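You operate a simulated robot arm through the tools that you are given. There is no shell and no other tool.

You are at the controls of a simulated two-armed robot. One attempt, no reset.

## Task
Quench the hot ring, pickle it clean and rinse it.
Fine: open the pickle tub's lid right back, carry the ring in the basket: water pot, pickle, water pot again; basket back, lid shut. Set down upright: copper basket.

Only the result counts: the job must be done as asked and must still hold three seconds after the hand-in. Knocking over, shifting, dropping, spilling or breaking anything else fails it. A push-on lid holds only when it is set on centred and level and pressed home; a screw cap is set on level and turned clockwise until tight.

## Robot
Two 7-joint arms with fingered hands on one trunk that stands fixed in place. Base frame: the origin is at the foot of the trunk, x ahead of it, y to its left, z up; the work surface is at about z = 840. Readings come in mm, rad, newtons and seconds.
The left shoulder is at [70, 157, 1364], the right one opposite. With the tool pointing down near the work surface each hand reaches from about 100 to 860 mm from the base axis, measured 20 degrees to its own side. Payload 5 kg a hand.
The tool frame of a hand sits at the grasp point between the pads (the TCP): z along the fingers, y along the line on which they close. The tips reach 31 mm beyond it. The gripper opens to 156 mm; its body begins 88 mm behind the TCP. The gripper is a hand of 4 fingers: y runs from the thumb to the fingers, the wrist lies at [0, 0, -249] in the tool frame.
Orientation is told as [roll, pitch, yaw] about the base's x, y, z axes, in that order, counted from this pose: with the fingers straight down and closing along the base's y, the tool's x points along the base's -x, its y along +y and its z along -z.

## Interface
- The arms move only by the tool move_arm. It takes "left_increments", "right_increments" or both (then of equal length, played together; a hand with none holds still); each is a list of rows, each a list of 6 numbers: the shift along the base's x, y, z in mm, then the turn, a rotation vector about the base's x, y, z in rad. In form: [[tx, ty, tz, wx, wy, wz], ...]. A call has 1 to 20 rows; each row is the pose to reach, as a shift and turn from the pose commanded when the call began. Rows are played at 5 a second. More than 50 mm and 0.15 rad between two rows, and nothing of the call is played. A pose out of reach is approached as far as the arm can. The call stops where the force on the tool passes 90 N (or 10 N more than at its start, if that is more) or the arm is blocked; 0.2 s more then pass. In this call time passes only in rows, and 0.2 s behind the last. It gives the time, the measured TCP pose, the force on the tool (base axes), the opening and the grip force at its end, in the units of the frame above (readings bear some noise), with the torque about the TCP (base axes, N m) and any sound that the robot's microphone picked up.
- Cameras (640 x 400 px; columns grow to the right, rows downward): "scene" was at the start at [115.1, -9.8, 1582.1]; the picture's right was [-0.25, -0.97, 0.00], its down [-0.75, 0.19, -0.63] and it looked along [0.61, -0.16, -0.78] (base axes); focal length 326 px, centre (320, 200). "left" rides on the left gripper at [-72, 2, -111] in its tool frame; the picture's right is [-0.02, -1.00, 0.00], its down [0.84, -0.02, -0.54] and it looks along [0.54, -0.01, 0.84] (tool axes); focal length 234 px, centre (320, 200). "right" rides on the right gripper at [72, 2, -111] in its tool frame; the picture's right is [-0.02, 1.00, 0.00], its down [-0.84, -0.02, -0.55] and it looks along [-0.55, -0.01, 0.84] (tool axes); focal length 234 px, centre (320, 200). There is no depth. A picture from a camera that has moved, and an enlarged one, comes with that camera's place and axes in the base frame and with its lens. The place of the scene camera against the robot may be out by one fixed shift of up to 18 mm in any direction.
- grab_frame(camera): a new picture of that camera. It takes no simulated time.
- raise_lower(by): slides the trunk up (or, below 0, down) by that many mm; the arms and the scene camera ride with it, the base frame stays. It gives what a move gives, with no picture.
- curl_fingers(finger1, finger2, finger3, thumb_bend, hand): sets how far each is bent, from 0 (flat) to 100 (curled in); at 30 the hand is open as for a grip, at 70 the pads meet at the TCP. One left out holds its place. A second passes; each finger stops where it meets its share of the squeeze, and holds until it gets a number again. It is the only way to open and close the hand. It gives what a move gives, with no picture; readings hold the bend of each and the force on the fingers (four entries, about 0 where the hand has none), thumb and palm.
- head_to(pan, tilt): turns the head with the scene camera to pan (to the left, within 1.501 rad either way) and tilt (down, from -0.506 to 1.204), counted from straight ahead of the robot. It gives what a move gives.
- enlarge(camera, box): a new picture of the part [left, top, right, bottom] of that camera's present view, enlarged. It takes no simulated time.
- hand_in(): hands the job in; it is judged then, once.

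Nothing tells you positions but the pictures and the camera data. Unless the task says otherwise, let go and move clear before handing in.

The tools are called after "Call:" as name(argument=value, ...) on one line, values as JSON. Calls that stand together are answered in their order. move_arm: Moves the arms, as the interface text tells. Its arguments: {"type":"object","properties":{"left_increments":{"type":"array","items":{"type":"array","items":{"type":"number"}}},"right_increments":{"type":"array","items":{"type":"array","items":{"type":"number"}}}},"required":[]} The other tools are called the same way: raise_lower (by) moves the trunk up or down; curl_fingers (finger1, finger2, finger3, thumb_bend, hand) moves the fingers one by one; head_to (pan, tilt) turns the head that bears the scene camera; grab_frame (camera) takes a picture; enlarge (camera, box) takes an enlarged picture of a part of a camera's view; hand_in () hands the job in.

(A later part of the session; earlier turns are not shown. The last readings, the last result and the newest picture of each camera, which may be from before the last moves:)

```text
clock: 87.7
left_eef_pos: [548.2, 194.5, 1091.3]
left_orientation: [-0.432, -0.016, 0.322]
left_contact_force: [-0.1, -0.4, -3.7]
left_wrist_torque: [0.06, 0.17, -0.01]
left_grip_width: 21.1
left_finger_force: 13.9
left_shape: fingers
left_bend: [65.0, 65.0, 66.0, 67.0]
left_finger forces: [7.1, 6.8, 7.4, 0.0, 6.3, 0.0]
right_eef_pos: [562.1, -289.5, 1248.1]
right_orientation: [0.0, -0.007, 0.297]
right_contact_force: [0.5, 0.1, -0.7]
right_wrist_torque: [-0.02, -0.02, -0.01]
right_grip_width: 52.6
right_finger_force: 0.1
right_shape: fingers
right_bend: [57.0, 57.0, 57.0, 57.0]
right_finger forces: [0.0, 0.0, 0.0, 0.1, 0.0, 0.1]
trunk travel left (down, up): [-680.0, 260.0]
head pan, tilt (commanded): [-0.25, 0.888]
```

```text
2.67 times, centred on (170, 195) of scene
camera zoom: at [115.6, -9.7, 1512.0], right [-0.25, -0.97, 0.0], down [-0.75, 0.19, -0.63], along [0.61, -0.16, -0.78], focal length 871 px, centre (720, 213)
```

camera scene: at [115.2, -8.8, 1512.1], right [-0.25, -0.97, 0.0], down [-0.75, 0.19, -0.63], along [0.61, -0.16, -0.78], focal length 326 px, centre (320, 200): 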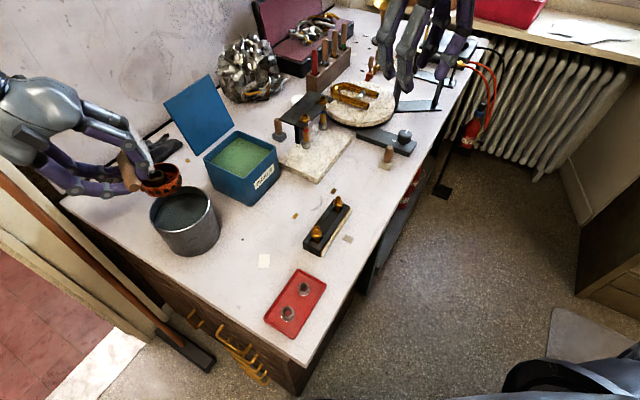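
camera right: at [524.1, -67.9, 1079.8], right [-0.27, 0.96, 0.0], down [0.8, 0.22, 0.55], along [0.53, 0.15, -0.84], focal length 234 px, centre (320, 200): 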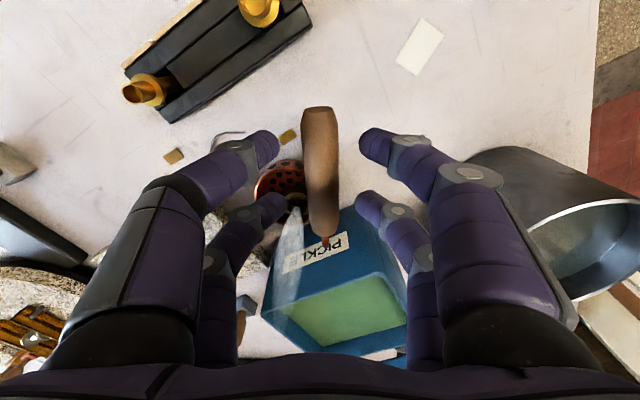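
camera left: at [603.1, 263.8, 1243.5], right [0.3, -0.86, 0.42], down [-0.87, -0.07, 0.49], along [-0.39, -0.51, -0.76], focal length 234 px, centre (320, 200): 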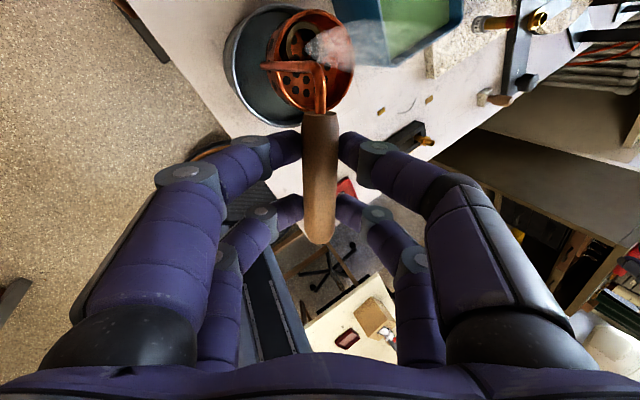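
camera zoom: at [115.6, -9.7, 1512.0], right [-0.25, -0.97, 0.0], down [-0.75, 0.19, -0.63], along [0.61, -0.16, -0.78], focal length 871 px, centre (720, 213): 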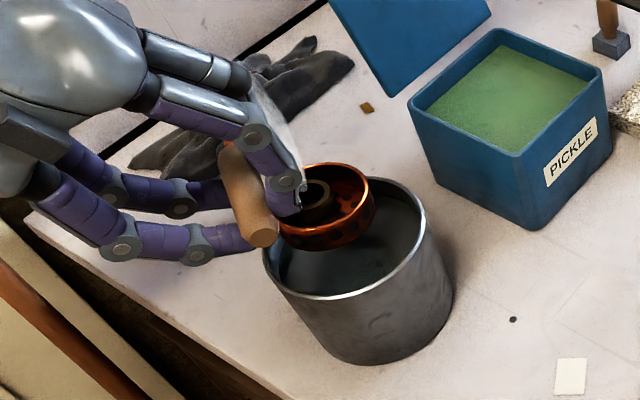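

The basket sits centred over the pot in both views (FK agrees: basket centre about (613, 167)). I'll lower it slowly into the water, about 45 mm deep.

Call:
move_arm(left_increments=[[0, 0, -12, 0, 0, 0], [0, 0, -24, 0, 0, 0], [0, 0, -35, 0, 0, 0], [0, 0, -45, 0, 0, 0], [0, 0, -55, 0, 0, 0], [0, 0, -65, 0, 0, 0], [0, 0, -75, 0, 0, 0], [0, 0, -84, 0, 0, 0], [0, 0, -91, 0, 0, 0]])

Call:
enlarge(camera="left", box=[190, 0, 400, 150])

Call:
enlarge(camera="scene", box=[90, 120, 250, 270])

```text
clock: 89.7
left_eef_pos: [548.3, 193.9, 1001.0]
left_orientation: [-0.432, -0.015, 0.321]
left_contact_force: [0.2, 0.3, -4.1]
left_wrist_torque: [0.06, 0.18, 0.02]
left_grip_width: 20.8
left_finger_force: 13.6
left_shape: fingers
left_bend: [65.0, 65.0, 66.0, 67.0]
left_finger forces: [7.1, 6.7, 7.4, 0.0, 6.3, 0.0]
right_eef_pos: [561.6, -288.9, 1248.4]
right_orientation: [-0.001, -0.005, 0.298]
right_contact_force: [0.4, 0.2, -0.5]
right_wrist_torque: [-0.01, -0.02, 0.0]
right_grip_width: 53.0
right_finger_force: 0.0
right_shape: fingers
right_bend: [57.0, 57.0, 57.0, 57.0]
right_finger forces: [0.1, 0.0, 0.0, 0.1, 0.1, 0.0]
trunk travel left (down, up): [-680.0, 260.0]
head pan, tilt (commanded): [-0.25, 0.888]
```

```text
2.67 times, centred on (295, 75) of left
camera zoom: at [601.7, 262.8, 1101.2], right [0.3, -0.86, 0.42], down [-0.87, -0.07, 0.49], along [-0.39, -0.51, -0.76], focal length 624 px, centre (387, 533)
```

zoom: 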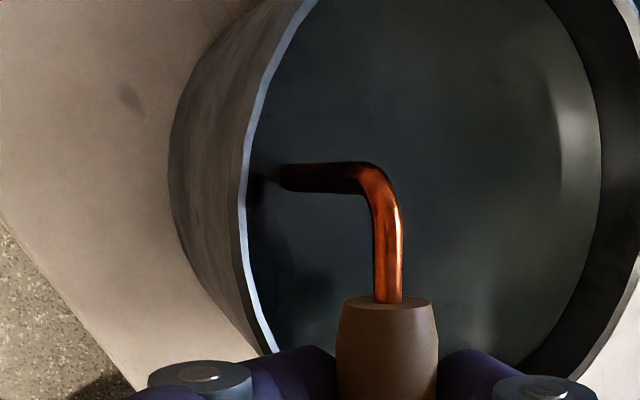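

```text
2.67 times, centred on (170, 195) of scene
camera zoom: at [115.7, -9.7, 1512.0], right [-0.25, -0.97, 0.0], down [-0.75, 0.19, -0.63], along [0.61, -0.16, -0.78], focal length 871 px, centre (720, 213)
```

zoom: 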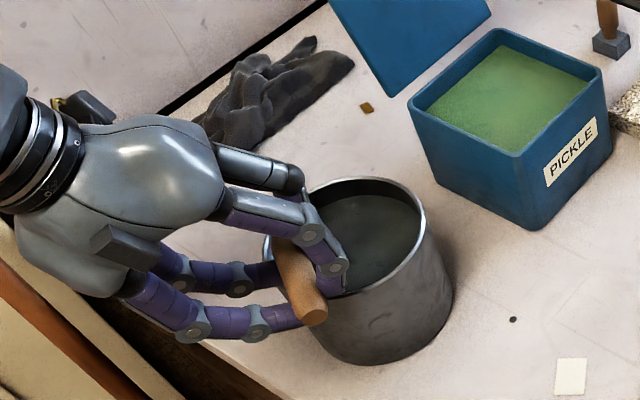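

The basket is fully under water and the steam is gone. I'll hold it there three seconds.

Call:
move_arm(left_increments=[[0, 0, 0, 0, 0, 0], [0, 0, 0, 0, 0, 0], [0, 0, 0, 0, 0, 0], [0, 0, 0, 0, 0, 0], [0, 0, 0, 0, 0, 0], [0, 0, 0, 0, 0, 0], [0, 0, 0, 0, 0, 0], [0, 0, 0, 0, 0, 0], [0, 0, 0, 0, 0, 0], [0, 0, 0, 0, 0, 0], [0, 0, 0, 0, 0, 0], [0, 0, 0, 0, 0, 0], [0, 0, 0, 0, 0, 0], [0, 0, 0, 0, 0, 0], [0, 0, 0, 0, 0, 0]])

Call:
move_arm(left_increments=[[0, 0, 10, 0, 0, 0], [0, 0, 20, 0, 0, 0], [0, 0, 32, 0, 0, 0], [0, 0, 45, 0, 0, 0], [0, 0, 60, 0, 0, 0], [0, 0, 78, 0, 0, 0], [0, 0, 98, 0, 0, 0], [0, 0, 118, 0, 0, 0], [0, 0, 135, 0, 0, 0], [0, 0, 145, 0, 0, 0]])

Call:
enlarge(camera="left", box=[190, 0, 400, 150])

Call:
grab_frame(camera="scene")

```text
clock: 92.9
left_eef_pos: [547.6, 194.9, 1000.2]
left_orientation: [-0.431, -0.013, 0.32]
left_contact_force: [0.0, 0.5, -4.3]
left_wrist_torque: [0.04, 0.16, 0.0]
left_grip_width: 20.6
left_finger_force: 14.2
left_shape: fingers
left_bend: [65.0, 65.0, 66.0, 67.0]
left_finger forces: [7.0, 6.6, 7.4, 0.1, 6.2, 0.0]
right_eef_pos: [560.6, -289.3, 1248.5]
right_orientation: [0.0, -0.004, 0.296]
right_contact_force: [-0.8, 0.7, 0.6]
right_wrist_torque: [-0.01, 0.03, 0.03]
right_grip_width: 52.5
right_finger_force: 0.1
right_shape: fingers
right_bend: [57.0, 57.0, 57.0, 57.0]
right_finger forces: [0.0, 0.0, 0.0, 0.1, 0.0, 0.1]
trunk travel left (down, up): [-680.0, 260.0]
head pan, tilt (commanded): [-0.25, 0.888]
```

```text
clock: 95.1
left_eef_pos: [548.2, 195.5, 1145.0]
left_orientation: [-0.432, -0.014, 0.323]
left_contact_force: [-0.5, 0.1, -2.4]
left_wrist_torque: [0.06, 0.2, -0.02]
left_grip_width: 21.0
left_finger_force: 13.1
left_shape: fingers
left_bend: [65.0, 65.0, 66.0, 67.0]
left_finger forces: [7.3, 6.3, 7.3, 0.1, 6.2, 0.1]
right_eef_pos: [562.0, -289.3, 1247.8]
right_orientation: [0.0, -0.006, 0.295]
right_contact_force: [0.4, 0.8, 1.0]
right_wrist_torque: [0.01, 0.01, 0.02]
right_grip_width: 52.7
right_finger_force: 0.0
right_shape: fingers
right_bend: [57.0, 57.0, 57.0, 57.0]
right_finger forces: [0.0, 0.0, 0.1, 0.1, 0.1, 0.1]
trunk travel left (down, up): [-680.0, 260.0]
head pan, tilt (commanded): [-0.25, 0.888]
```

```text
2.67 times, centred on (295, 75) of left
camera zoom: at [601.2, 262.1, 1246.1], right [0.3, -0.86, 0.42], down [-0.87, -0.07, 0.49], along [-0.39, -0.51, -0.76], focal length 624 px, centre (387, 533)
```

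zoom: 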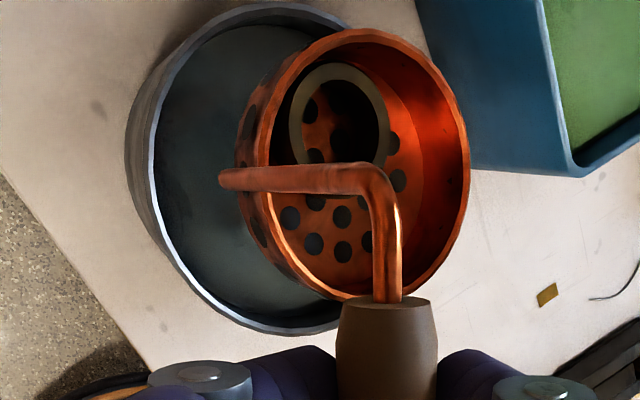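

```text
taken
camera scene: at [115.2, -9.9, 1512.0], right [-0.25, -0.97, 0.0], down [-0.75, 0.19, -0.63], along [0.61, -0.16, -0.78], focal length 326 px, centre (320, 200)
```

scene: 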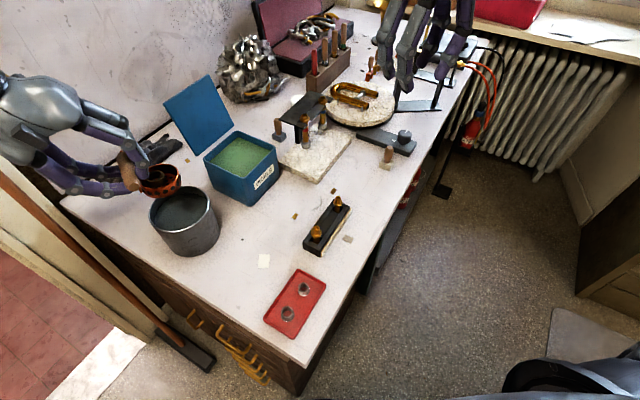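

The ring is quenched (no steam) and lies in the basket. Next I'll carry it over the tub at the same height.

Call:
move_arm(left_increments=[[8, -8, 0, 0, 0, 0], [24, -24, 0, 0, 0, 0], [44, -44, 0, 0, 0, 0], [66, -66, 0, 0, 0, 0], [88, -88, 0, 0, 0, 0], [110, -110, 0, 0, 0, 0], [128, -128, 0, 0, 0, 0], [139, -139, 0, 0, 0, 0], [143, -143, 0, 0, 0, 0]])

Call:
enlarge(camera="left", box=[190, 0, 400, 150])

Call:
enlarge(camera="scene", box=[150, 60, 310, 210])

```text
clock: 97.1
left_eef_pos: [692.6, 50.5, 1145.5]
left_orientation: [-0.434, -0.013, 0.32]
left_contact_force: [0.1, 0.3, -3.8]
left_wrist_torque: [0.07, 0.17, 0.03]
left_grip_width: 20.5
left_finger_force: 13.0
left_shape: fingers
left_bend: [65.0, 65.0, 66.0, 67.0]
left_finger forces: [7.3, 6.1, 7.2, 0.0, 5.9, 0.0]
right_eef_pos: [561.5, -289.1, 1248.0]
right_orientation: [0.001, -0.003, 0.297]
right_contact_force: [0.1, 0.4, -0.5]
right_wrist_torque: [0.06, 0.01, 0.0]
right_grip_width: 52.9
right_finger_force: 0.1
right_shape: fingers
right_bend: [57.0, 57.0, 57.0, 57.0]
right_finger forces: [0.1, 0.0, 0.0, 0.0, 0.0, 0.1]
trunk travel left (down, up): [-680.0, 260.0]
head pan, tilt (commanded): [-0.25, 0.888]
```

```text
2.67 times, centred on (295, 75) of left
camera zoom: at [745.8, 119.4, 1245.6], right [0.3, -0.86, 0.42], down [-0.87, -0.07, 0.49], along [-0.39, -0.51, -0.76], focal length 624 px, centre (387, 533)
```

zoom: 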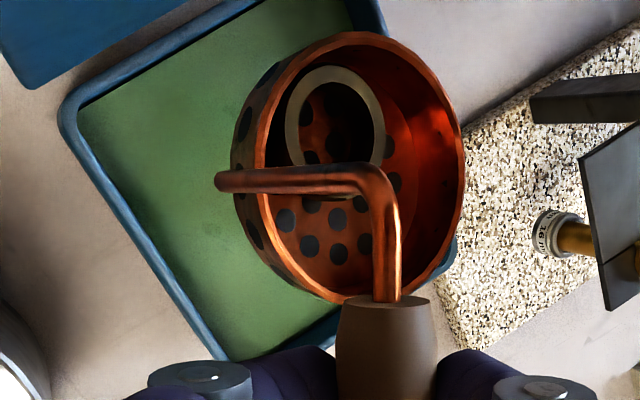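

```text
2.67 times, centred on (230, 135) of scene
camera zoom: at [115.4, -10.1, 1512.0], right [-0.25, -0.97, 0.0], down [-0.75, 0.19, -0.63], along [0.61, -0.16, -0.78], focal length 871 px, centre (560, 373)
```

zoom: 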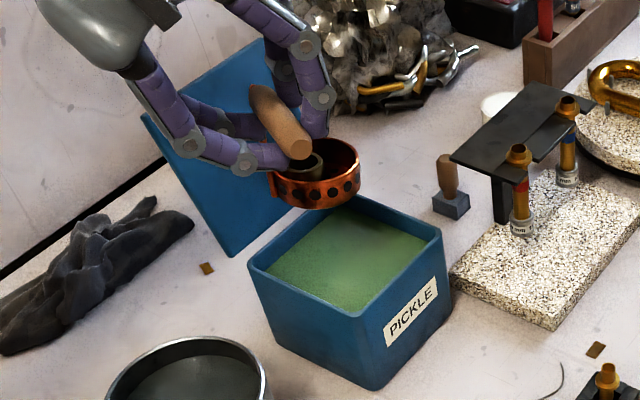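

The basket is over the middle of the tub with the ring in it. It has crept a few degrees in the grip, so I'll firm the grip slightly and then lower it into the pickle.

Call:
curl_fingers(hand="left", finger1=86, finger2=84, finger3=83, thumb_bend=71)

Call:
move_arm(left_increments=[[0, 0, -15, 0, 0, 0], [0, 0, -30, 0, 0, 0], [0, 0, -44, 0, 0, 0], [0, 0, -56, 0, 0, 0]])

Call:
enlarge(camera="left", box=[190, 0, 400, 150])

Call:
enlarge(camera="scene", box=[150, 60, 310, 210])

```text
clock: 98.1
left_eef_pos: [693.8, 51.8, 1145.3]
left_orientation: [-0.431, -0.014, 0.321]
left_contact_force: [0.2, -0.9, -4.0]
left_wrist_torque: [0.07, 0.17, 0.03]
left_grip_width: 20.9
left_finger_force: 14.3
left_shape: fingers
left_bend: [65.0, 65.0, 66.0, 68.0]
left_finger forces: [7.0, 7.3, 7.0, 0.0, 6.6, 0.1]
right_eef_pos: [561.3, -288.9, 1248.9]
right_orientation: [-0.001, -0.006, 0.296]
right_contact_force: [0.1, -0.9, 0.0]
right_wrist_torque: [0.01, -0.02, 0.0]
right_grip_width: 53.0
right_finger_force: 0.0
right_shape: fingers
right_bend: [57.0, 57.0, 57.0, 57.0]
right_finger forces: [0.0, 0.1, 0.0, 0.0, 0.1, 0.0]
trunk travel left (down, up): [-680.0, 260.0]
head pan, tilt (commanded): [-0.25, 0.888]
```

```text
clock: 99.1
left_eef_pos: [692.4, 52.0, 1090.1]
left_orientation: [-0.432, -0.013, 0.322]
left_contact_force: [-0.1, -0.1, -3.5]
left_wrist_torque: [0.06, 0.16, 0.04]
left_grip_width: 20.9
left_finger_force: 13.7
left_shape: fingers
left_bend: [65.0, 65.0, 66.0, 68.0]
left_finger forces: [7.0, 7.5, 7.0, 0.0, 6.8, 0.1]
right_eef_pos: [562.1, -289.1, 1248.1]
right_orientation: [0.002, -0.004, 0.296]
right_contact_force: [-0.5, -0.9, -0.2]
right_wrist_torque: [-0.01, 0.01, -0.03]
right_grip_width: 52.8
right_finger_force: 0.2
right_shape: fingers
right_bend: [57.0, 57.0, 57.0, 57.0]
right_finger forces: [0.0, 0.0, 0.0, 0.0, 0.0, 0.0]
trunk travel left (down, up): [-680.0, 260.0]
head pan, tilt (commanded): [-0.25, 0.888]
```

```text
2.67 times, centred on (295, 75) of left
camera zoom: at [745.2, 119.9, 1190.0], right [0.3, -0.86, 0.42], down [-0.87, -0.07, 0.49], along [-0.39, -0.51, -0.76], focal length 624 px, centre (387, 533)
```

zoom: 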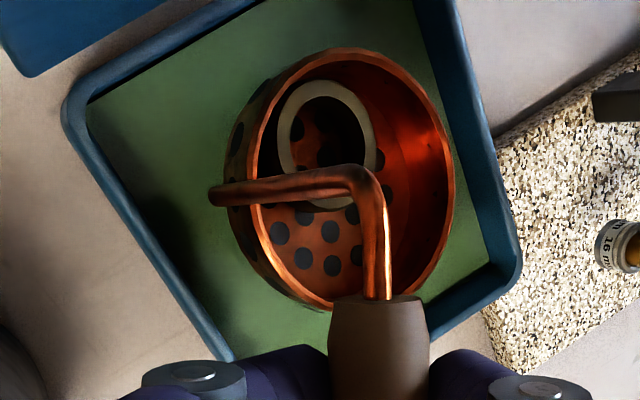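

```text
2.67 times, centred on (230, 135) of scene
camera zoom: at [116.0, -9.8, 1512.0], right [-0.25, -0.97, 0.0], down [-0.75, 0.19, -0.63], along [0.61, -0.16, -0.78], focal length 871 px, centre (560, 373)
```

zoom: 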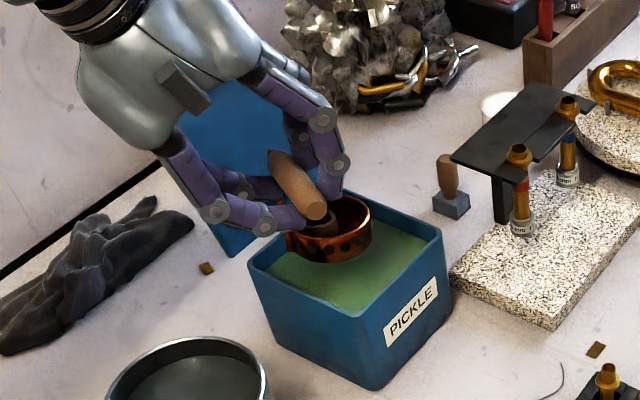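

Well centred. I'll lower it into the pickle.

Call:
move_arm(left_increments=[[0, 0, -10, 0, 0, 0], [0, 0, -20, 0, 0, 0], [0, 0, -30, 0, 0, 0], [0, 0, -40, 0, 0, 0], [0, 0, -50, 0, 0, 0], [0, 0, -60, 0, 0, 0], [0, 0, -70, 0, 0, 0], [0, 0, -78, 0, 0, 0]])

Call:
enlarge(camera="left", box=[190, 0, 400, 150])

Call:
enlarge(camera="scene", box=[150, 60, 310, 210])

```text
clock: 100.9
left_eef_pos: [691.3, 52.7, 1010.6]
left_orientation: [-0.433, -0.014, 0.321]
left_contact_force: [-0.4, 0.0, -2.8]
left_wrist_torque: [0.03, 0.13, 0.0]
left_grip_width: 20.9
left_finger_force: 13.9
left_shape: fingers
left_bend: [65.0, 65.0, 66.0, 68.0]
left_finger forces: [7.0, 7.3, 6.9, 0.0, 6.7, 0.1]
right_eef_pos: [562.2, -288.3, 1247.6]
right_orientation: [0.0, -0.005, 0.296]
right_contact_force: [-1.1, -0.2, 0.0]
right_wrist_torque: [0.02, 0.0, -0.04]
right_grip_width: 52.6
right_finger_force: 0.0
right_shape: fingers
right_bend: [57.0, 57.0, 57.0, 57.0]
right_finger forces: [0.1, 0.0, 0.1, 0.0, 0.0, 0.0]
trunk travel left (down, up): [-680.0, 260.0]
head pan, tilt (commanded): [-0.25, 0.888]
```

```text
2.67 times, centred on (295, 75) of left
camera zoom: at [744.9, 120.7, 1111.0], right [0.3, -0.86, 0.42], down [-0.87, -0.07, 0.49], along [-0.39, -0.51, -0.76], focal length 624 px, centre (387, 533)
```

zoom: 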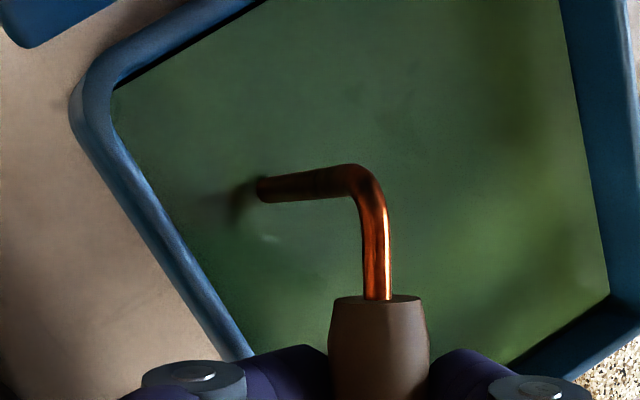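

```text
2.67 times, centred on (230, 135) of scene
camera zoom: at [115.8, -9.9, 1512.0], right [-0.25, -0.97, 0.0], down [-0.75, 0.19, -0.63], along [0.61, -0.16, -0.78], focal length 871 px, centre (560, 373)
```

zoom: 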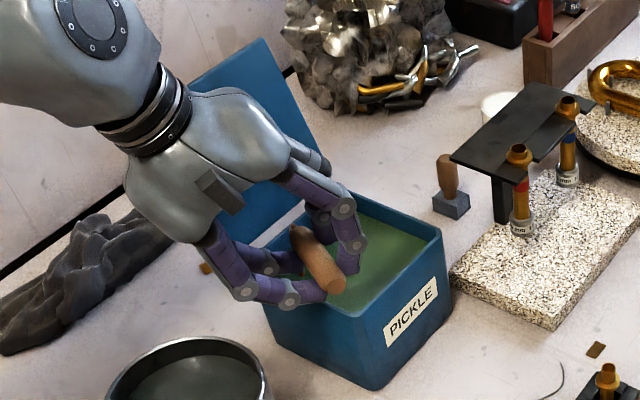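

It is fully under the green pickle. I'll go 5 mm deeper and hold it there for about twelve seconds.

Call:
move_arm(left_increments=[[0, 0, -5, 0, 0, 0], [0, 0, -5, 0, 0, 0], [0, 0, -5, 0, 0, 0], [0, 0, -5, 0, 0, 0], [0, 0, -5, 0, 0, 0], [0, 0, -5, 0, 0, 0], [0, 0, -5, 0, 0, 0], [0, 0, -5, 0, 0, 0], [0, 0, -5, 0, 0, 0], [0, 0, -5, 0, 0, 0], [0, 0, -5, 0, 0, 0], [0, 0, -5, 0, 0, 0], [0, 0, -5, 0, 0, 0], [0, 0, -5, 0, 0, 0], [0, 0, -5, 0, 0, 0], [0, 0, -5, 0, 0, 0], [0, 0, -5, 0, 0, 0], [0, 0, -5, 0, 0, 0], [0, 0, -5, 0, 0, 0], [0, 0, -5, 0, 0, 0]])

Call:
move_arm(left_increments=[[0, 0, 0, 0, 0, 0], [0, 0, 0, 0, 0, 0], [0, 0, 0, 0, 0, 0], [0, 0, 0, 0, 0, 0], [0, 0, 0, 0, 0, 0], [0, 0, 0, 0, 0, 0], [0, 0, 0, 0, 0, 0], [0, 0, 0, 0, 0, 0], [0, 0, 0, 0, 0, 0], [0, 0, 0, 0, 0, 0], [0, 0, 0, 0, 0, 0], [0, 0, 0, 0, 0, 0], [0, 0, 0, 0, 0, 0], [0, 0, 0, 0, 0, 0], [0, 0, 0, 0, 0, 0], [0, 0, 0, 0, 0, 0], [0, 0, 0, 0, 0, 0], [0, 0, 0, 0, 0, 0], [0, 0, 0, 0, 0, 0], [0, 0, 0, 0, 0, 0]])

Call:
move_arm(left_increments=[[0, 0, 0, 0, 0, 0], [0, 0, 0, 0, 0, 0], [0, 0, 0, 0, 0, 0], [0, 0, 0, 0, 0, 0], [0, 0, 0, 0, 0, 0], [0, 0, 0, 0, 0, 0], [0, 0, 0, 0, 0, 0], [0, 0, 0, 0, 0, 0], [0, 0, 0, 0, 0, 0], [0, 0, 0, 0, 0, 0], [0, 0, 0, 0, 0, 0], [0, 0, 0, 0, 0, 0], [0, 0, 0, 0, 0, 0], [0, 0, 0, 0, 0, 0], [0, 0, 0, 0, 0, 0], [0, 0, 0, 0, 0, 0], [0, 0, 0, 0, 0, 0], [0, 0, 0, 0, 0, 0], [0, 0, 0, 0, 0, 0], [0, 0, 0, 0, 0, 0]])

Call:
enlarge(camera="left", box=[190, 0, 400, 150])

```text
clock: 105.1
left_eef_pos: [690.5, 53.4, 1006.2]
left_orientation: [-0.434, -0.015, 0.322]
left_contact_force: [-0.8, 0.2, -3.7]
left_wrist_torque: [0.02, 0.14, -0.02]
left_grip_width: 20.8
left_finger_force: 14.1
left_shape: fingers
left_bend: [65.0, 65.0, 66.0, 68.0]
left_finger forces: [7.0, 7.2, 6.8, 0.0, 6.7, 0.0]
right_eef_pos: [561.7, -289.1, 1248.0]
right_orientation: [0.0, -0.006, 0.298]
right_contact_force: [0.4, 0.1, 0.2]
right_wrist_torque: [0.01, 0.0, -0.01]
right_grip_width: 52.8
right_finger_force: 0.1
right_shape: fingers
right_bend: [57.0, 57.0, 57.0, 57.0]
right_finger forces: [0.0, 0.0, 0.1, 0.1, 0.1, 0.0]
trunk travel left (down, up): [-680.0, 260.0]
head pan, tilt (commanded): [-0.25, 0.888]
```

```text
clock: 109.3
left_eef_pos: [691.8, 53.0, 1005.1]
left_orientation: [-0.433, -0.015, 0.321]
left_contact_force: [1.0, 0.2, -3.9]
left_wrist_torque: [0.07, 0.17, -0.02]
left_grip_width: 20.7
left_finger_force: 14.4
left_shape: fingers
left_bend: [65.0, 65.0, 66.0, 68.0]
left_finger forces: [6.9, 7.2, 6.9, 0.0, 6.5, 0.0]
right_eef_pos: [562.1, -288.9, 1249.5]
right_orientation: [0.0, -0.004, 0.297]
right_contact_force: [0.0, -0.1, 1.1]
right_wrist_torque: [0.02, 0.0, -0.01]
right_grip_width: 52.8
right_finger_force: 0.1
right_shape: fingers
right_bend: [57.0, 57.0, 57.0, 57.0]
right_finger forces: [0.0, 0.0, 0.1, 0.0, 0.0, 0.0]
trunk travel left (down, up): [-680.0, 260.0]
head pan, tilt (commanded): [-0.25, 0.888]
```

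```text
clock: 113.5
left_eef_pos: [690.6, 52.7, 1005.8]
left_orientation: [-0.433, -0.014, 0.319]
left_contact_force: [0.8, -0.2, -3.1]
left_wrist_torque: [0.0, 0.16, -0.02]
left_grip_width: 21.2
left_finger_force: 14.2
left_shape: fingers
left_bend: [65.0, 65.0, 66.0, 68.0]
left_finger forces: [6.9, 7.2, 6.9, 0.0, 6.6, 0.1]
right_eef_pos: [561.4, -288.7, 1248.5]
right_orientation: [0.001, -0.005, 0.296]
right_contact_force: [-0.1, -0.1, 0.3]
right_wrist_torque: [-0.01, 0.0, 0.02]
right_grip_width: 52.8
right_finger_force: 0.0
right_shape: fingers
right_bend: [57.0, 57.0, 57.0, 57.0]
right_finger forces: [0.0, 0.0, 0.1, 0.1, 0.0, 0.0]
trunk travel left (down, up): [-680.0, 260.0]
head pan, tilt (commanded): [-0.25, 0.888]
```

```text
2.67 times, centred on (295, 75) of left
camera zoom: at [744.5, 120.8, 1106.3], right [0.3, -0.86, 0.42], down [-0.87, -0.07, 0.49], along [-0.39, -0.51, -0.76], focal length 624 px, centre (387, 533)
```

zoom: 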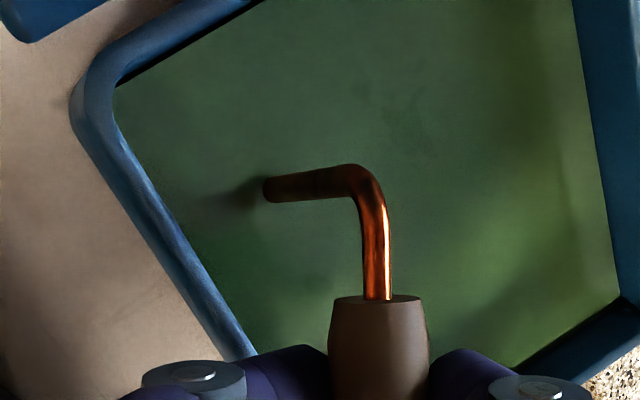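

About twelve seconds in pickle. I'll lift the basket out and look at the ring's colour.

Call:
move_arm(left_increments=[[0, 0, 10, 0, 0, 0], [0, 0, 20, 0, 0, 0], [0, 0, 32, 0, 0, 0], [0, 0, 45, 0, 0, 0], [0, 0, 60, 0, 0, 0], [0, 0, 78, 0, 0, 0], [0, 0, 98, 0, 0, 0], [0, 0, 118, 0, 0, 0], [0, 0, 132, 0, 0, 0], [0, 0, 139, 0, 0, 0]])

Call:
enlarge(camera="left", box=[190, 0, 400, 150])

Call:
enlarge(camera="scene", box=[150, 60, 310, 210])

```text
clock: 115.7
left_eef_pos: [692.4, 51.1, 1146.2]
left_orientation: [-0.432, -0.014, 0.32]
left_contact_force: [-0.3, 0.5, -3.8]
left_wrist_torque: [0.03, 0.17, 0.0]
left_grip_width: 20.9
left_finger_force: 13.9
left_shape: fingers
left_bend: [65.0, 65.0, 66.0, 68.0]
left_finger forces: [7.1, 7.0, 6.9, 0.0, 6.5, 0.0]
right_eef_pos: [562.6, -289.4, 1248.5]
right_orientation: [0.0, -0.006, 0.297]
right_contact_force: [-0.3, -0.1, 0.2]
right_wrist_torque: [0.0, 0.0, -0.01]
right_grip_width: 52.9
right_finger_force: 0.1
right_shape: fingers
right_bend: [57.0, 57.0, 57.0, 57.0]
right_finger forces: [0.0, 0.0, 0.1, 0.1, 0.0, 0.0]
trunk travel left (down, up): [-680.0, 260.0]
head pan, tilt (commanded): [-0.25, 0.888]
```

```text
2.67 times, centred on (295, 75) of left
camera zoom: at [744.8, 119.4, 1246.5], right [0.3, -0.86, 0.42], down [-0.87, -0.07, 0.49], along [-0.39, -0.51, -0.76], focal length 624 px, centre (387, 533)
```

zoom: 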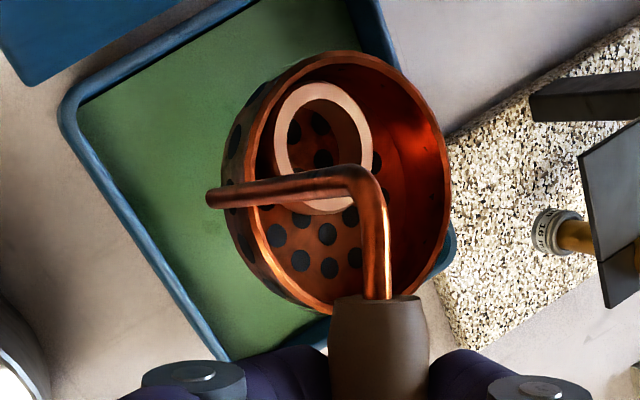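

```text
2.67 times, centred on (230, 135) of scene
camera zoom: at [115.5, -10.0, 1512.0], right [-0.25, -0.97, 0.0], down [-0.75, 0.19, -0.63], along [0.61, -0.16, -0.78], focal length 871 px, centre (560, 373)
```

zoom: 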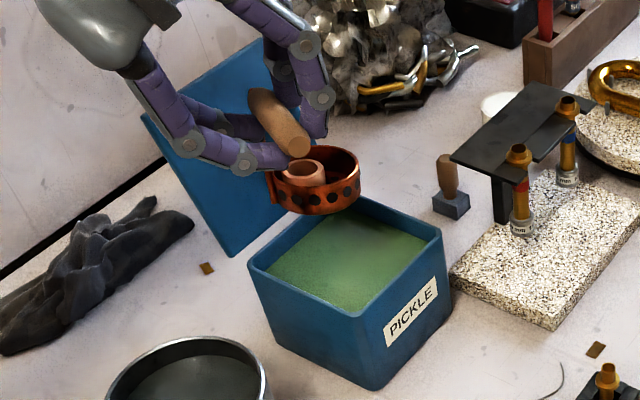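

The ring has turned a clean pink copper. Now back to the water pot for the rinse.

Call:
move_arm(left_increments=[[-8, 8, 0, 0, 0, 0], [-24, 23, 0, 0, 0, 0], [-44, 42, 0, 0, 0, 0], [-66, 64, 0, 0, 0, 0], [-88, 85, 0, 0, 0, 0], [-110, 106, 0, 0, 0, 0], [-127, 123, 0, 0, 0, 0], [-137, 132, -10, 0, 0, 0], [-140, 136, -30, 0, 0, 0], [-140, 136, -50, 0, 0, 0]])

Call:
enlarge(camera="left", box=[190, 0, 400, 150])

Call:
enlarge(camera="scene", box=[90, 120, 250, 270])

```text
clock: 117.9
left_eef_pos: [551.1, 189.4, 1096.5]
left_orientation: [-0.432, -0.014, 0.321]
left_contact_force: [-0.2, -0.1, -3.5]
left_wrist_torque: [0.01, 0.16, 0.03]
left_grip_width: 20.6
left_finger_force: 13.8
left_shape: fingers
left_bend: [65.0, 65.0, 66.0, 68.0]
left_finger forces: [6.8, 7.3, 6.7, 0.1, 6.6, 0.0]
right_eef_pos: [561.4, -288.4, 1248.2]
right_orientation: [0.0, -0.005, 0.296]
right_contact_force: [0.6, -0.3, 1.2]
right_wrist_torque: [0.02, 0.01, -0.02]
right_grip_width: 52.9
right_finger_force: 0.1
right_shape: fingers
right_bend: [57.0, 57.0, 57.0, 57.0]
right_finger forces: [0.0, 0.0, 0.0, 0.1, 0.0, 0.0]
trunk travel left (down, up): [-680.0, 260.0]
head pan, tilt (commanded): [-0.25, 0.888]
```

```text
2.67 times, centred on (295, 75) of left
camera zoom: at [605.0, 257.6, 1197.3], right [0.3, -0.86, 0.42], down [-0.87, -0.07, 0.49], along [-0.39, -0.51, -0.76], focal length 624 px, centre (387, 533)
```

zoom: 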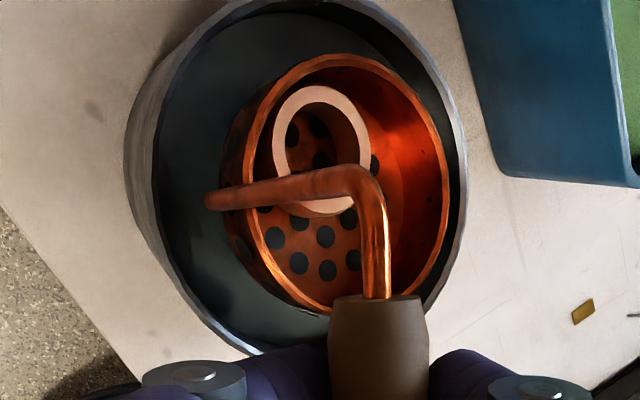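

```text
2.67 times, centred on (170, 195) of scene
camera zoom: at [115.9, -9.5, 1512.0], right [-0.25, -0.97, 0.0], down [-0.75, 0.19, -0.63], along [0.61, -0.16, -0.78], focal length 871 px, centre (720, 213)
```

zoom: 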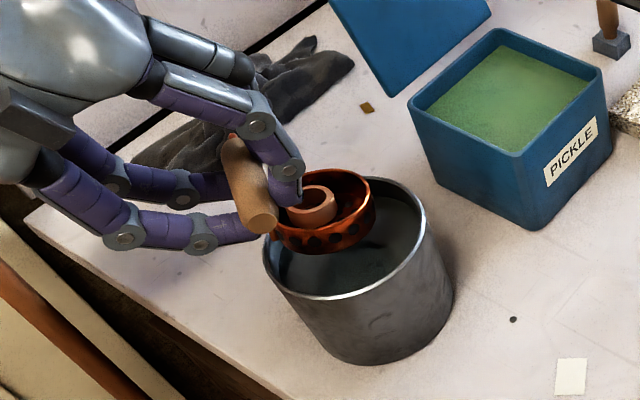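

Aligned over the pot as before. I'll lower it into the water, hold, and lift out.

Call:
move_arm(left_increments=[[0, 0, -14, 0, 0, 0], [0, 0, -28, 0, 0, 0], [0, 0, -41, 0, 0, 0], [0, 0, -53, 0, 0, 0], [0, 0, -64, 0, 0, 0], [0, 0, -74, 0, 0, 0], [0, 0, -83, 0, 0, 0], [0, 0, -91, 0, 0, 0], [0, 0, -97, 0, 0, 0]])

Call:
move_arm(left_increments=[[0, 0, 0, 0, 0, 0], [0, 0, 0, 0, 0, 0], [0, 0, 0, 0, 0, 0], [0, 0, 0, 0, 0, 0], [0, 0, 0, 0, 0, 0], [0, 0, 0, 0, 0, 0], [0, 0, 0, 0, 0, 0], [0, 0, 0, 0, 0, 0], [0, 0, 0, 0, 0, 0], [0, 0, 0, 0, 0, 0], [0, 0, 0, 0, 0, 0], [0, 0, 0, 0, 0, 0], [0, 0, 0, 0, 0, 0], [0, 0, 0, 0, 0, 0], [0, 0, 0, 0, 0, 0], [0, 0, 0, 0, 0, 0], [0, 0, 0, 0, 0, 0], [0, 0, 0, 0, 0, 0]])

Call:
enlarge(camera="left", box=[190, 0, 400, 150])

```text
clock: 119.9
left_eef_pos: [551.6, 187.6, 998.6]
left_orientation: [-0.432, -0.016, 0.32]
left_contact_force: [0.6, 0.0, -3.6]
left_wrist_torque: [0.01, 0.16, -0.02]
left_grip_width: 21.1
left_finger_force: 13.5
left_shape: fingers
left_bend: [65.0, 65.0, 66.0, 68.0]
left_finger forces: [6.9, 6.7, 6.4, 0.0, 6.4, 0.0]
right_eef_pos: [559.8, -289.2, 1248.0]
right_orientation: [0.001, -0.005, 0.296]
right_contact_force: [-0.2, 0.1, -0.1]
right_wrist_torque: [0.01, 0.0, 0.0]
right_grip_width: 52.8
right_finger_force: 0.1
right_shape: fingers
right_bend: [57.0, 57.0, 57.0, 57.0]
right_finger forces: [0.1, 0.0, 0.0, 0.1, 0.0, 0.1]
trunk travel left (down, up): [-680.0, 260.0]
head pan, tilt (commanded): [-0.25, 0.888]
```

```text
clock: 123.7
left_eef_pos: [550.2, 187.2, 998.3]
left_orientation: [-0.434, -0.013, 0.321]
left_contact_force: [-0.1, 0.5, -4.1]
left_wrist_torque: [0.06, 0.17, 0.0]
left_grip_width: 21.0
left_finger_force: 13.3
left_shape: fingers
left_bend: [65.0, 65.0, 66.0, 68.0]
left_finger forces: [7.0, 6.8, 6.7, 0.1, 6.5, 0.0]
right_eef_pos: [562.1, -289.6, 1248.7]
right_orientation: [0.0, -0.006, 0.298]
right_contact_force: [-0.1, -0.9, -0.5]
right_wrist_torque: [0.02, 0.0, -0.02]
right_grip_width: 52.6
right_finger_force: 0.0
right_shape: fingers
right_bend: [57.0, 57.0, 57.0, 57.0]
right_finger forces: [0.0, 0.0, 0.0, 0.0, 0.0, 0.1]
trunk travel left (down, up): [-680.0, 260.0]
head pan, tilt (commanded): [-0.25, 0.888]
```

```text
2.67 times, centred on (295, 75) of left
camera zoom: at [604.5, 255.8, 1099.0], right [0.3, -0.86, 0.42], down [-0.87, -0.07, 0.49], along [-0.39, -0.51, -0.76], focal length 624 px, centre (387, 533)
```

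zoom: 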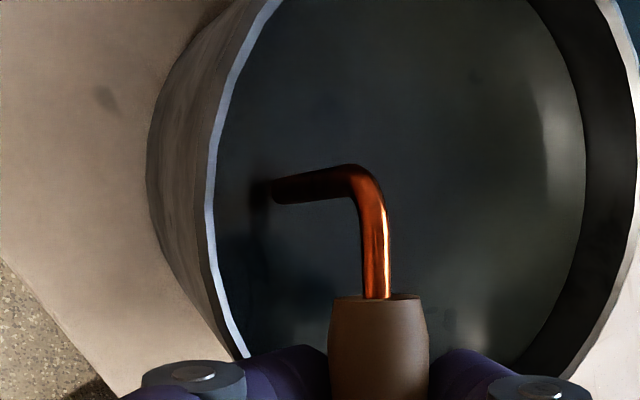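

Rinse done. I'll lift out and carry the basket back toward the set-down spot.

Call:
move_arm(left_increments=[[0, 0, 10, 0, 0, 0], [0, 0, 20, 0, 0, 0], [0, 0, 32, 0, 0, 0], [0, 0, 45, 0, 0, 0], [0, 0, 60, 0, 0, 0], [0, 0, 78, 0, 0, 0], [0, 0, 98, 0, 0, 0], [0, 0, 118, 0, 0, 0], [0, 0, 138, 0, 0, 0], [0, 0, 152, 0, 0, 0], [0, 0, 155, 0, 0, 0]])

Call:
move_arm(left_increments=[[2, -12, 0, 0, 0, 0], [6, -36, 0, 0, 0, 0], [11, -66, 0, 0, 0, 0], [17, -98, 0, 0, 0, 0], [23, -130, 0, 0, 0, 0], [29, -162, 0, 0, 0, 0], [34, -192, 0, 0, 0, 0], [38, -214, 0, 0, 0, 0], [40, -226, 0, 0, 0, 0]])

Call:
grab_frame(camera="left")

Call:
grab_frame(camera="scene")

```text
clock: 126.1
left_eef_pos: [552.7, 188.9, 1153.8]
left_orientation: [-0.434, -0.015, 0.321]
left_contact_force: [0.1, -0.9, -3.6]
left_wrist_torque: [0.09, 0.11, -0.01]
left_grip_width: 20.9
left_finger_force: 13.6
left_shape: fingers
left_bend: [65.0, 65.0, 66.0, 68.0]
left_finger forces: [7.2, 6.5, 6.4, 0.1, 6.5, 0.0]
right_eef_pos: [562.0, -288.5, 1248.0]
right_orientation: [0.0, -0.007, 0.297]
right_contact_force: [0.7, -0.8, -0.4]
right_wrist_torque: [-0.02, -0.02, 0.01]
right_grip_width: 53.1
right_finger_force: 0.1
right_shape: fingers
right_bend: [57.0, 57.0, 57.0, 57.0]
right_finger forces: [0.0, 0.0, 0.0, 0.0, 0.1, 0.0]
trunk travel left (down, up): [-680.0, 260.0]
head pan, tilt (commanded): [-0.25, 0.888]
```

```text
clock: 128.1
left_eef_pos: [592.2, -38.8, 1154.7]
left_orientation: [-0.431, -0.014, 0.321]
left_contact_force: [0.2, 0.3, -3.6]
left_wrist_torque: [0.08, 0.15, 0.04]
left_grip_width: 21.0
left_finger_force: 13.2
left_shape: fingers
left_bend: [65.0, 65.0, 66.0, 68.0]
left_finger forces: [7.3, 6.1, 6.8, 0.1, 6.4, 0.0]
right_eef_pos: [560.4, -291.3, 1249.6]
right_orientation: [0.002, -0.005, 0.296]
right_contact_force: [0.7, -0.3, -1.0]
right_wrist_torque: [0.03, -0.01, 0.04]
right_grip_width: 52.9
right_finger_force: 0.1
right_shape: fingers
right_bend: [57.0, 57.0, 57.0, 57.0]
right_finger forces: [0.1, 0.0, 0.1, 0.0, 0.0, 0.0]
trunk travel left (down, up): [-680.0, 260.0]
head pan, tilt (commanded): [-0.25, 0.888]
```

```text
taken
camera left: at [645.0, 29.6, 1254.5], right [0.3, -0.86, 0.42], down [-0.87, -0.07, 0.49], along [-0.39, -0.51, -0.76], focal length 234 px, centre (320, 200)
```

left: 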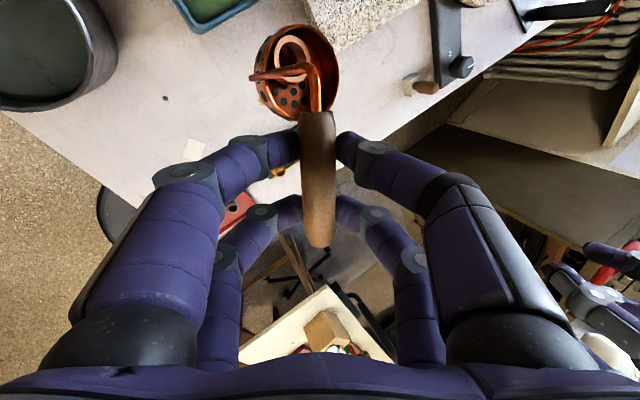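

```text
taken
camera scene: at [115.5, -10.7, 1512.0], right [-0.25, -0.97, 0.0], down [-0.75, 0.19, -0.63], along [0.61, -0.16, -0.78], focal length 326 px, centre (320, 200)
```

scene: 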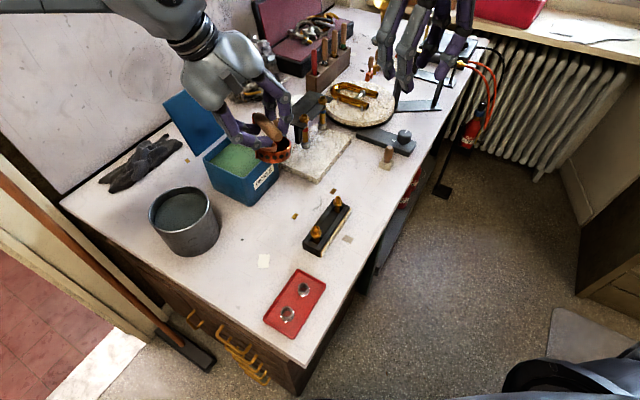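

The basket hangs rolled about 9° and nose-down about 3° in the grip, with the ring safe inside. I'll lower the trunk and then turn the hand to level the basket before setting it down.

Call:
raise_lower(by=-150)

Call:
move_arm(left_increments=[[0, 0, 3, -0.044, -0.033, 0], [0, 0, 6, -0.088, -0.066, 0], [0, 0, 8, -0.1326, -0.0989, 0]])

Call:
enlarge(camera="scene", box=[200, 80, 340, 190])

Call:
grab_frame(camera="left")

Call:
enlarge(camera="right", box=[320, 60, 640, 300])

```text
clock: 129.9
left_eef_pos: [591.8, -38.7, 1004.4]
left_orientation: [-0.433, -0.014, 0.322]
left_contact_force: [0.8, -0.3, -4.3]
left_wrist_torque: [0.06, 0.11, 0.0]
left_grip_width: 21.2
left_finger_force: 12.9
left_shape: fingers
left_bend: [65.0, 65.0, 66.0, 68.0]
left_finger forces: [7.3, 6.1, 6.3, 0.0, 6.6, 0.0]
right_eef_pos: [561.4, -289.8, 1098.3]
right_orientation: [-0.001, -0.006, 0.297]
right_contact_force: [-0.8, -0.6, -1.2]
right_wrist_torque: [-0.04, -0.02, -0.02]
right_grip_width: 52.5
right_finger_force: 0.0
right_shape: fingers
right_bend: [57.0, 57.0, 57.0, 57.0]
right_finger forces: [0.0, 0.0, 0.1, 0.0, 0.0, 0.1]
trunk travel left (down, up): [-530.0, 410.0]
head pan, tilt (commanded): [-0.25, 0.888]
```

```text
clock: 130.7
left_eef_pos: [592.5, -37.7, 1012.9]
left_orientation: [-0.591, -0.066, 0.328]
left_contact_force: [0.1, 0.4, -4.1]
left_wrist_torque: [0.05, 0.19, 0.03]
left_grip_width: 20.8
left_finger_force: 13.2
left_shape: fingers
left_bend: [65.0, 65.0, 66.0, 68.0]
left_finger forces: [7.5, 5.8, 6.4, 0.0, 6.3, 0.0]
right_eef_pos: [561.7, -289.9, 1098.1]
right_orientation: [0.0, -0.005, 0.296]
right_contact_force: [-0.9, -0.3, -0.6]
right_wrist_torque: [-0.01, -0.02, 0.01]
right_grip_width: 52.9
right_finger_force: 0.0
right_shape: fingers
right_bend: [57.0, 57.0, 57.0, 57.0]
right_finger forces: [0.1, 0.0, 0.0, 0.1, 0.1, 0.1]
trunk travel left (down, up): [-530.0, 410.0]
head pan, tilt (commanded): [-0.25, 0.888]
```

```text
3.64 times, centred on (270, 135) of scene
camera zoom: at [115.3, -9.7, 1362.0], right [-0.25, -0.97, 0.0], down [-0.75, 0.19, -0.63], along [0.61, -0.16, -0.78], focal length 1187 px, centre (502, 436)
```

zoom: 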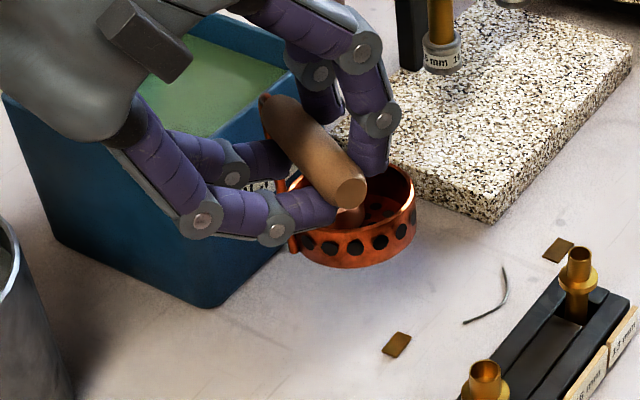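

```text
taken
camera left: at [634.9, 43.5, 1107.7], right [0.25, -0.79, 0.56], down [-0.91, -0.01, 0.41], along [-0.32, -0.61, -0.72], focal length 234 px, centre (320, 200)
```

left: 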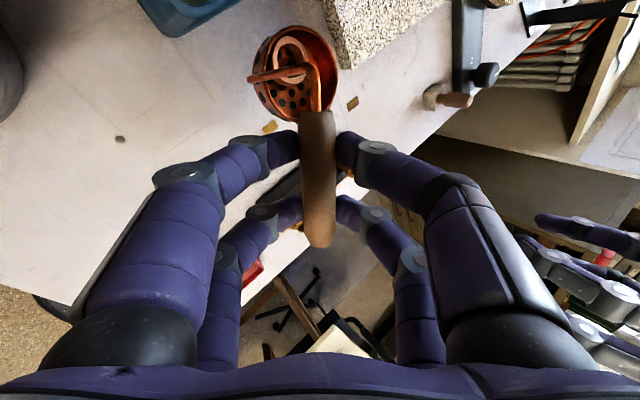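

```text
1.67 times, centred on (480, 180) of right
camera zoom: at [491.7, -309.0, 1208.8], right [-0.27, 0.96, 0.0], down [0.81, 0.23, 0.55], along [0.53, 0.15, -0.84], focal length 390 px, centre (53, 233)
```

zoom: 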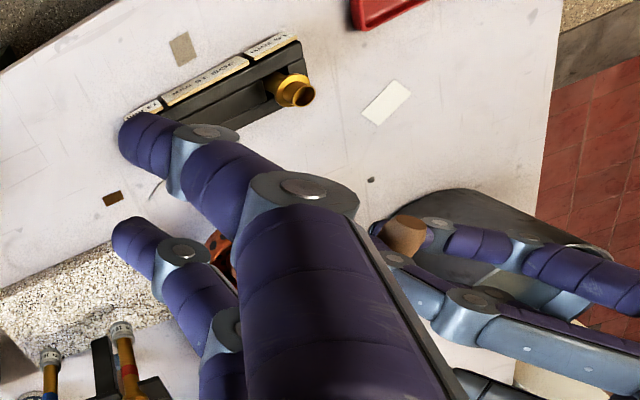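

The basket looks level now. I'll lower it toward the bench and feel for contact.

Call:
move_arm(left_increments=[[0, 0, -14, 0, 0, 0], [0, 0, -28, 0, 0, 0], [0, 0, -38, 0, 0, 0]])

Call:
move_arm(left_increments=[[0, 0, -3, 0, 0, 0], [0, 0, -6, 0, 0, 0]])

Call:
enlarge(camera="scene", box=[200, 80, 340, 190])

```text
clock: 131.5
left_eef_pos: [592.6, -37.3, 973.1]
left_orientation: [-0.591, -0.066, 0.329]
left_contact_force: [-0.1, 0.3, -3.9]
left_wrist_torque: [0.06, 0.17, 0.02]
left_grip_width: 21.2
left_finger_force: 12.5
left_shape: fingers
left_bend: [65.0, 65.0, 66.0, 68.0]
left_finger forces: [7.5, 5.9, 6.1, 0.1, 6.4, 0.1]
right_eef_pos: [561.3, -289.5, 1097.9]
right_orientation: [-0.001, -0.005, 0.296]
right_contact_force: [0.1, -0.6, 0.7]
right_wrist_torque: [-0.01, 0.0, 0.01]
right_grip_width: 52.8
right_finger_force: 0.1
right_shape: fingers
right_bend: [57.0, 57.0, 57.0, 57.0]
right_finger forces: [0.0, 0.1, 0.0, 0.0, 0.1, 0.0]
trunk travel left (down, up): [-530.0, 410.0]
head pan, tilt (commanded): [-0.25, 0.888]
```

```text
clock: 132.1
left_eef_pos: [591.0, -36.7, 968.4]
left_orientation: [-0.59, -0.067, 0.329]
left_contact_force: [1.0, -0.1, -2.1]
left_wrist_torque: [0.03, 0.05, 0.02]
left_grip_width: 20.9
left_finger_force: 13.7
left_shape: fingers
left_bend: [65.0, 65.0, 66.0, 68.0]
left_finger forces: [7.3, 6.4, 6.1, 0.0, 6.9, 0.0]
right_eef_pos: [561.0, -289.5, 1098.4]
right_orientation: [0.001, -0.006, 0.295]
right_contact_force: [-0.1, 1.1, -0.4]
right_wrist_torque: [-0.03, -0.01, 0.02]
right_grip_width: 52.8
right_finger_force: 0.0
right_shape: fingers
right_bend: [57.0, 57.0, 57.0, 57.0]
right_finger forces: [0.1, 0.1, 0.0, 0.0, 0.1, 0.0]
trunk travel left (down, up): [-530.0, 410.0]
head pan, tilt (commanded): [-0.25, 0.888]
```

```text
3.64 times, centred on (270, 135) of scene
camera zoom: at [115.1, -10.0, 1362.1], right [-0.25, -0.97, 0.0], down [-0.75, 0.19, -0.63], along [0.61, -0.16, -0.78], focal length 1187 px, centre (502, 436)
```

zoom: 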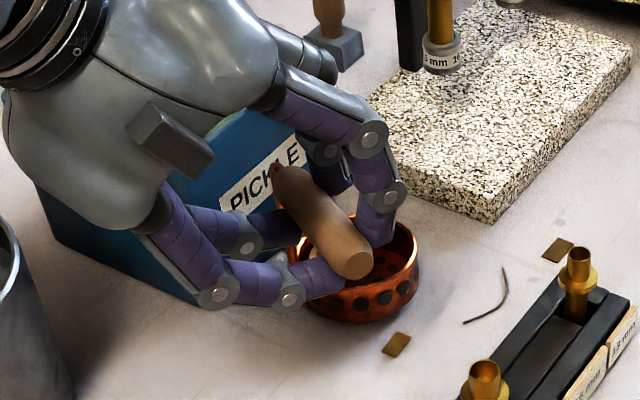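

Just touching. A few millimetres more, then release.

Call:
move_arm(left_increments=[[0, 0, -2, 0, 0, 0], [0, 0, -4, 0, 0, 0]])

Call:
curl_fingers(hand="left", finger1=56, finger2=56, finger3=56, thumb_bend=56)

Call:
enlarge(camera="scene", box=[200, 80, 340, 190])

Call:
grab_frame(camera="left")

```text
clock: 132.7
left_eef_pos: [591.0, -37.6, 964.3]
left_orientation: [-0.591, -0.067, 0.326]
left_contact_force: [-1.5, 1.0, 2.1]
left_wrist_torque: [0.03, -0.08, 0.0]
left_grip_width: 20.6
left_finger_force: 13.6
left_shape: fingers
left_bend: [65.0, 65.0, 66.0, 68.0]
left_finger forces: [6.8, 6.7, 5.9, 0.1, 8.3, 0.0]
right_eef_pos: [561.2, -289.1, 1098.5]
right_orientation: [-0.002, -0.005, 0.296]
right_contact_force: [0.5, 1.2, 0.1]
right_wrist_torque: [0.01, 0.02, -0.02]
right_grip_width: 52.9
right_finger_force: 0.1
right_shape: fingers
right_bend: [57.0, 57.0, 57.0, 57.0]
right_finger forces: [0.0, 0.0, 0.1, 0.0, 0.0, 0.0]
trunk travel left (down, up): [-530.0, 410.0]
head pan, tilt (commanded): [-0.25, 0.888]
```

```text
clock: 133.7
left_eef_pos: [591.0, -37.9, 963.5]
left_orientation: [-0.592, -0.066, 0.327]
left_contact_force: [0.3, -0.4, -0.7]
left_wrist_torque: [0.0, -0.01, 0.0]
left_grip_width: 56.5
left_finger_force: 0.0
left_shape: fingers
left_bend: [56.0, 56.0, 56.0, 56.0]
left_finger forces: [0.0, 0.0, 0.1, 0.1, 0.1, 0.0]
right_eef_pos: [560.9, -288.4, 1099.0]
right_orientation: [0.0, -0.004, 0.296]
right_contact_force: [1.3, 0.0, -0.6]
right_wrist_torque: [0.0, 0.02, -0.02]
right_grip_width: 53.0
right_finger_force: 0.0
right_shape: fingers
right_bend: [57.0, 57.0, 57.0, 57.0]
right_finger forces: [0.0, 0.0, 0.0, 0.1, 0.1, 0.1]
trunk travel left (down, up): [-530.0, 410.0]
head pan, tilt (commanded): [-0.25, 0.888]
```

```text
3.64 times, centred on (270, 135) of scene
camera zoom: at [115.0, -10.0, 1362.1], right [-0.25, -0.97, 0.0], down [-0.75, 0.19, -0.63], along [0.61, -0.16, -0.78], focal length 1187 px, centre (502, 436)
```

zoom: 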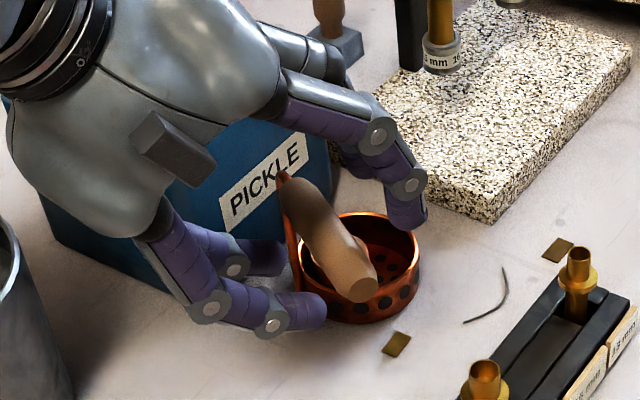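

```text
taken
camera left: at [634.7, 43.6, 1059.4], right [0.26, -0.79, 0.56], down [-0.91, -0.01, 0.41], along [-0.32, -0.61, -0.72], focal length 234 px, centre (320, 200)
```

left: 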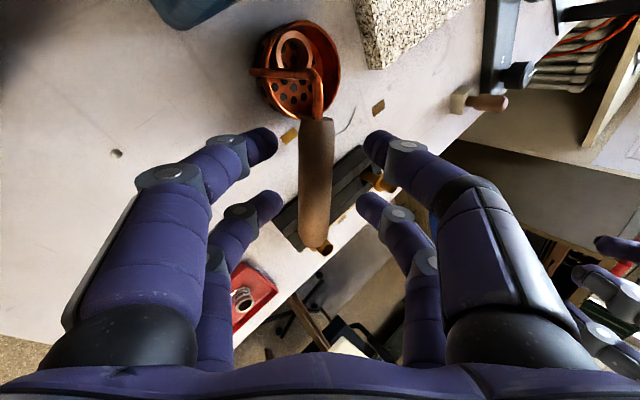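

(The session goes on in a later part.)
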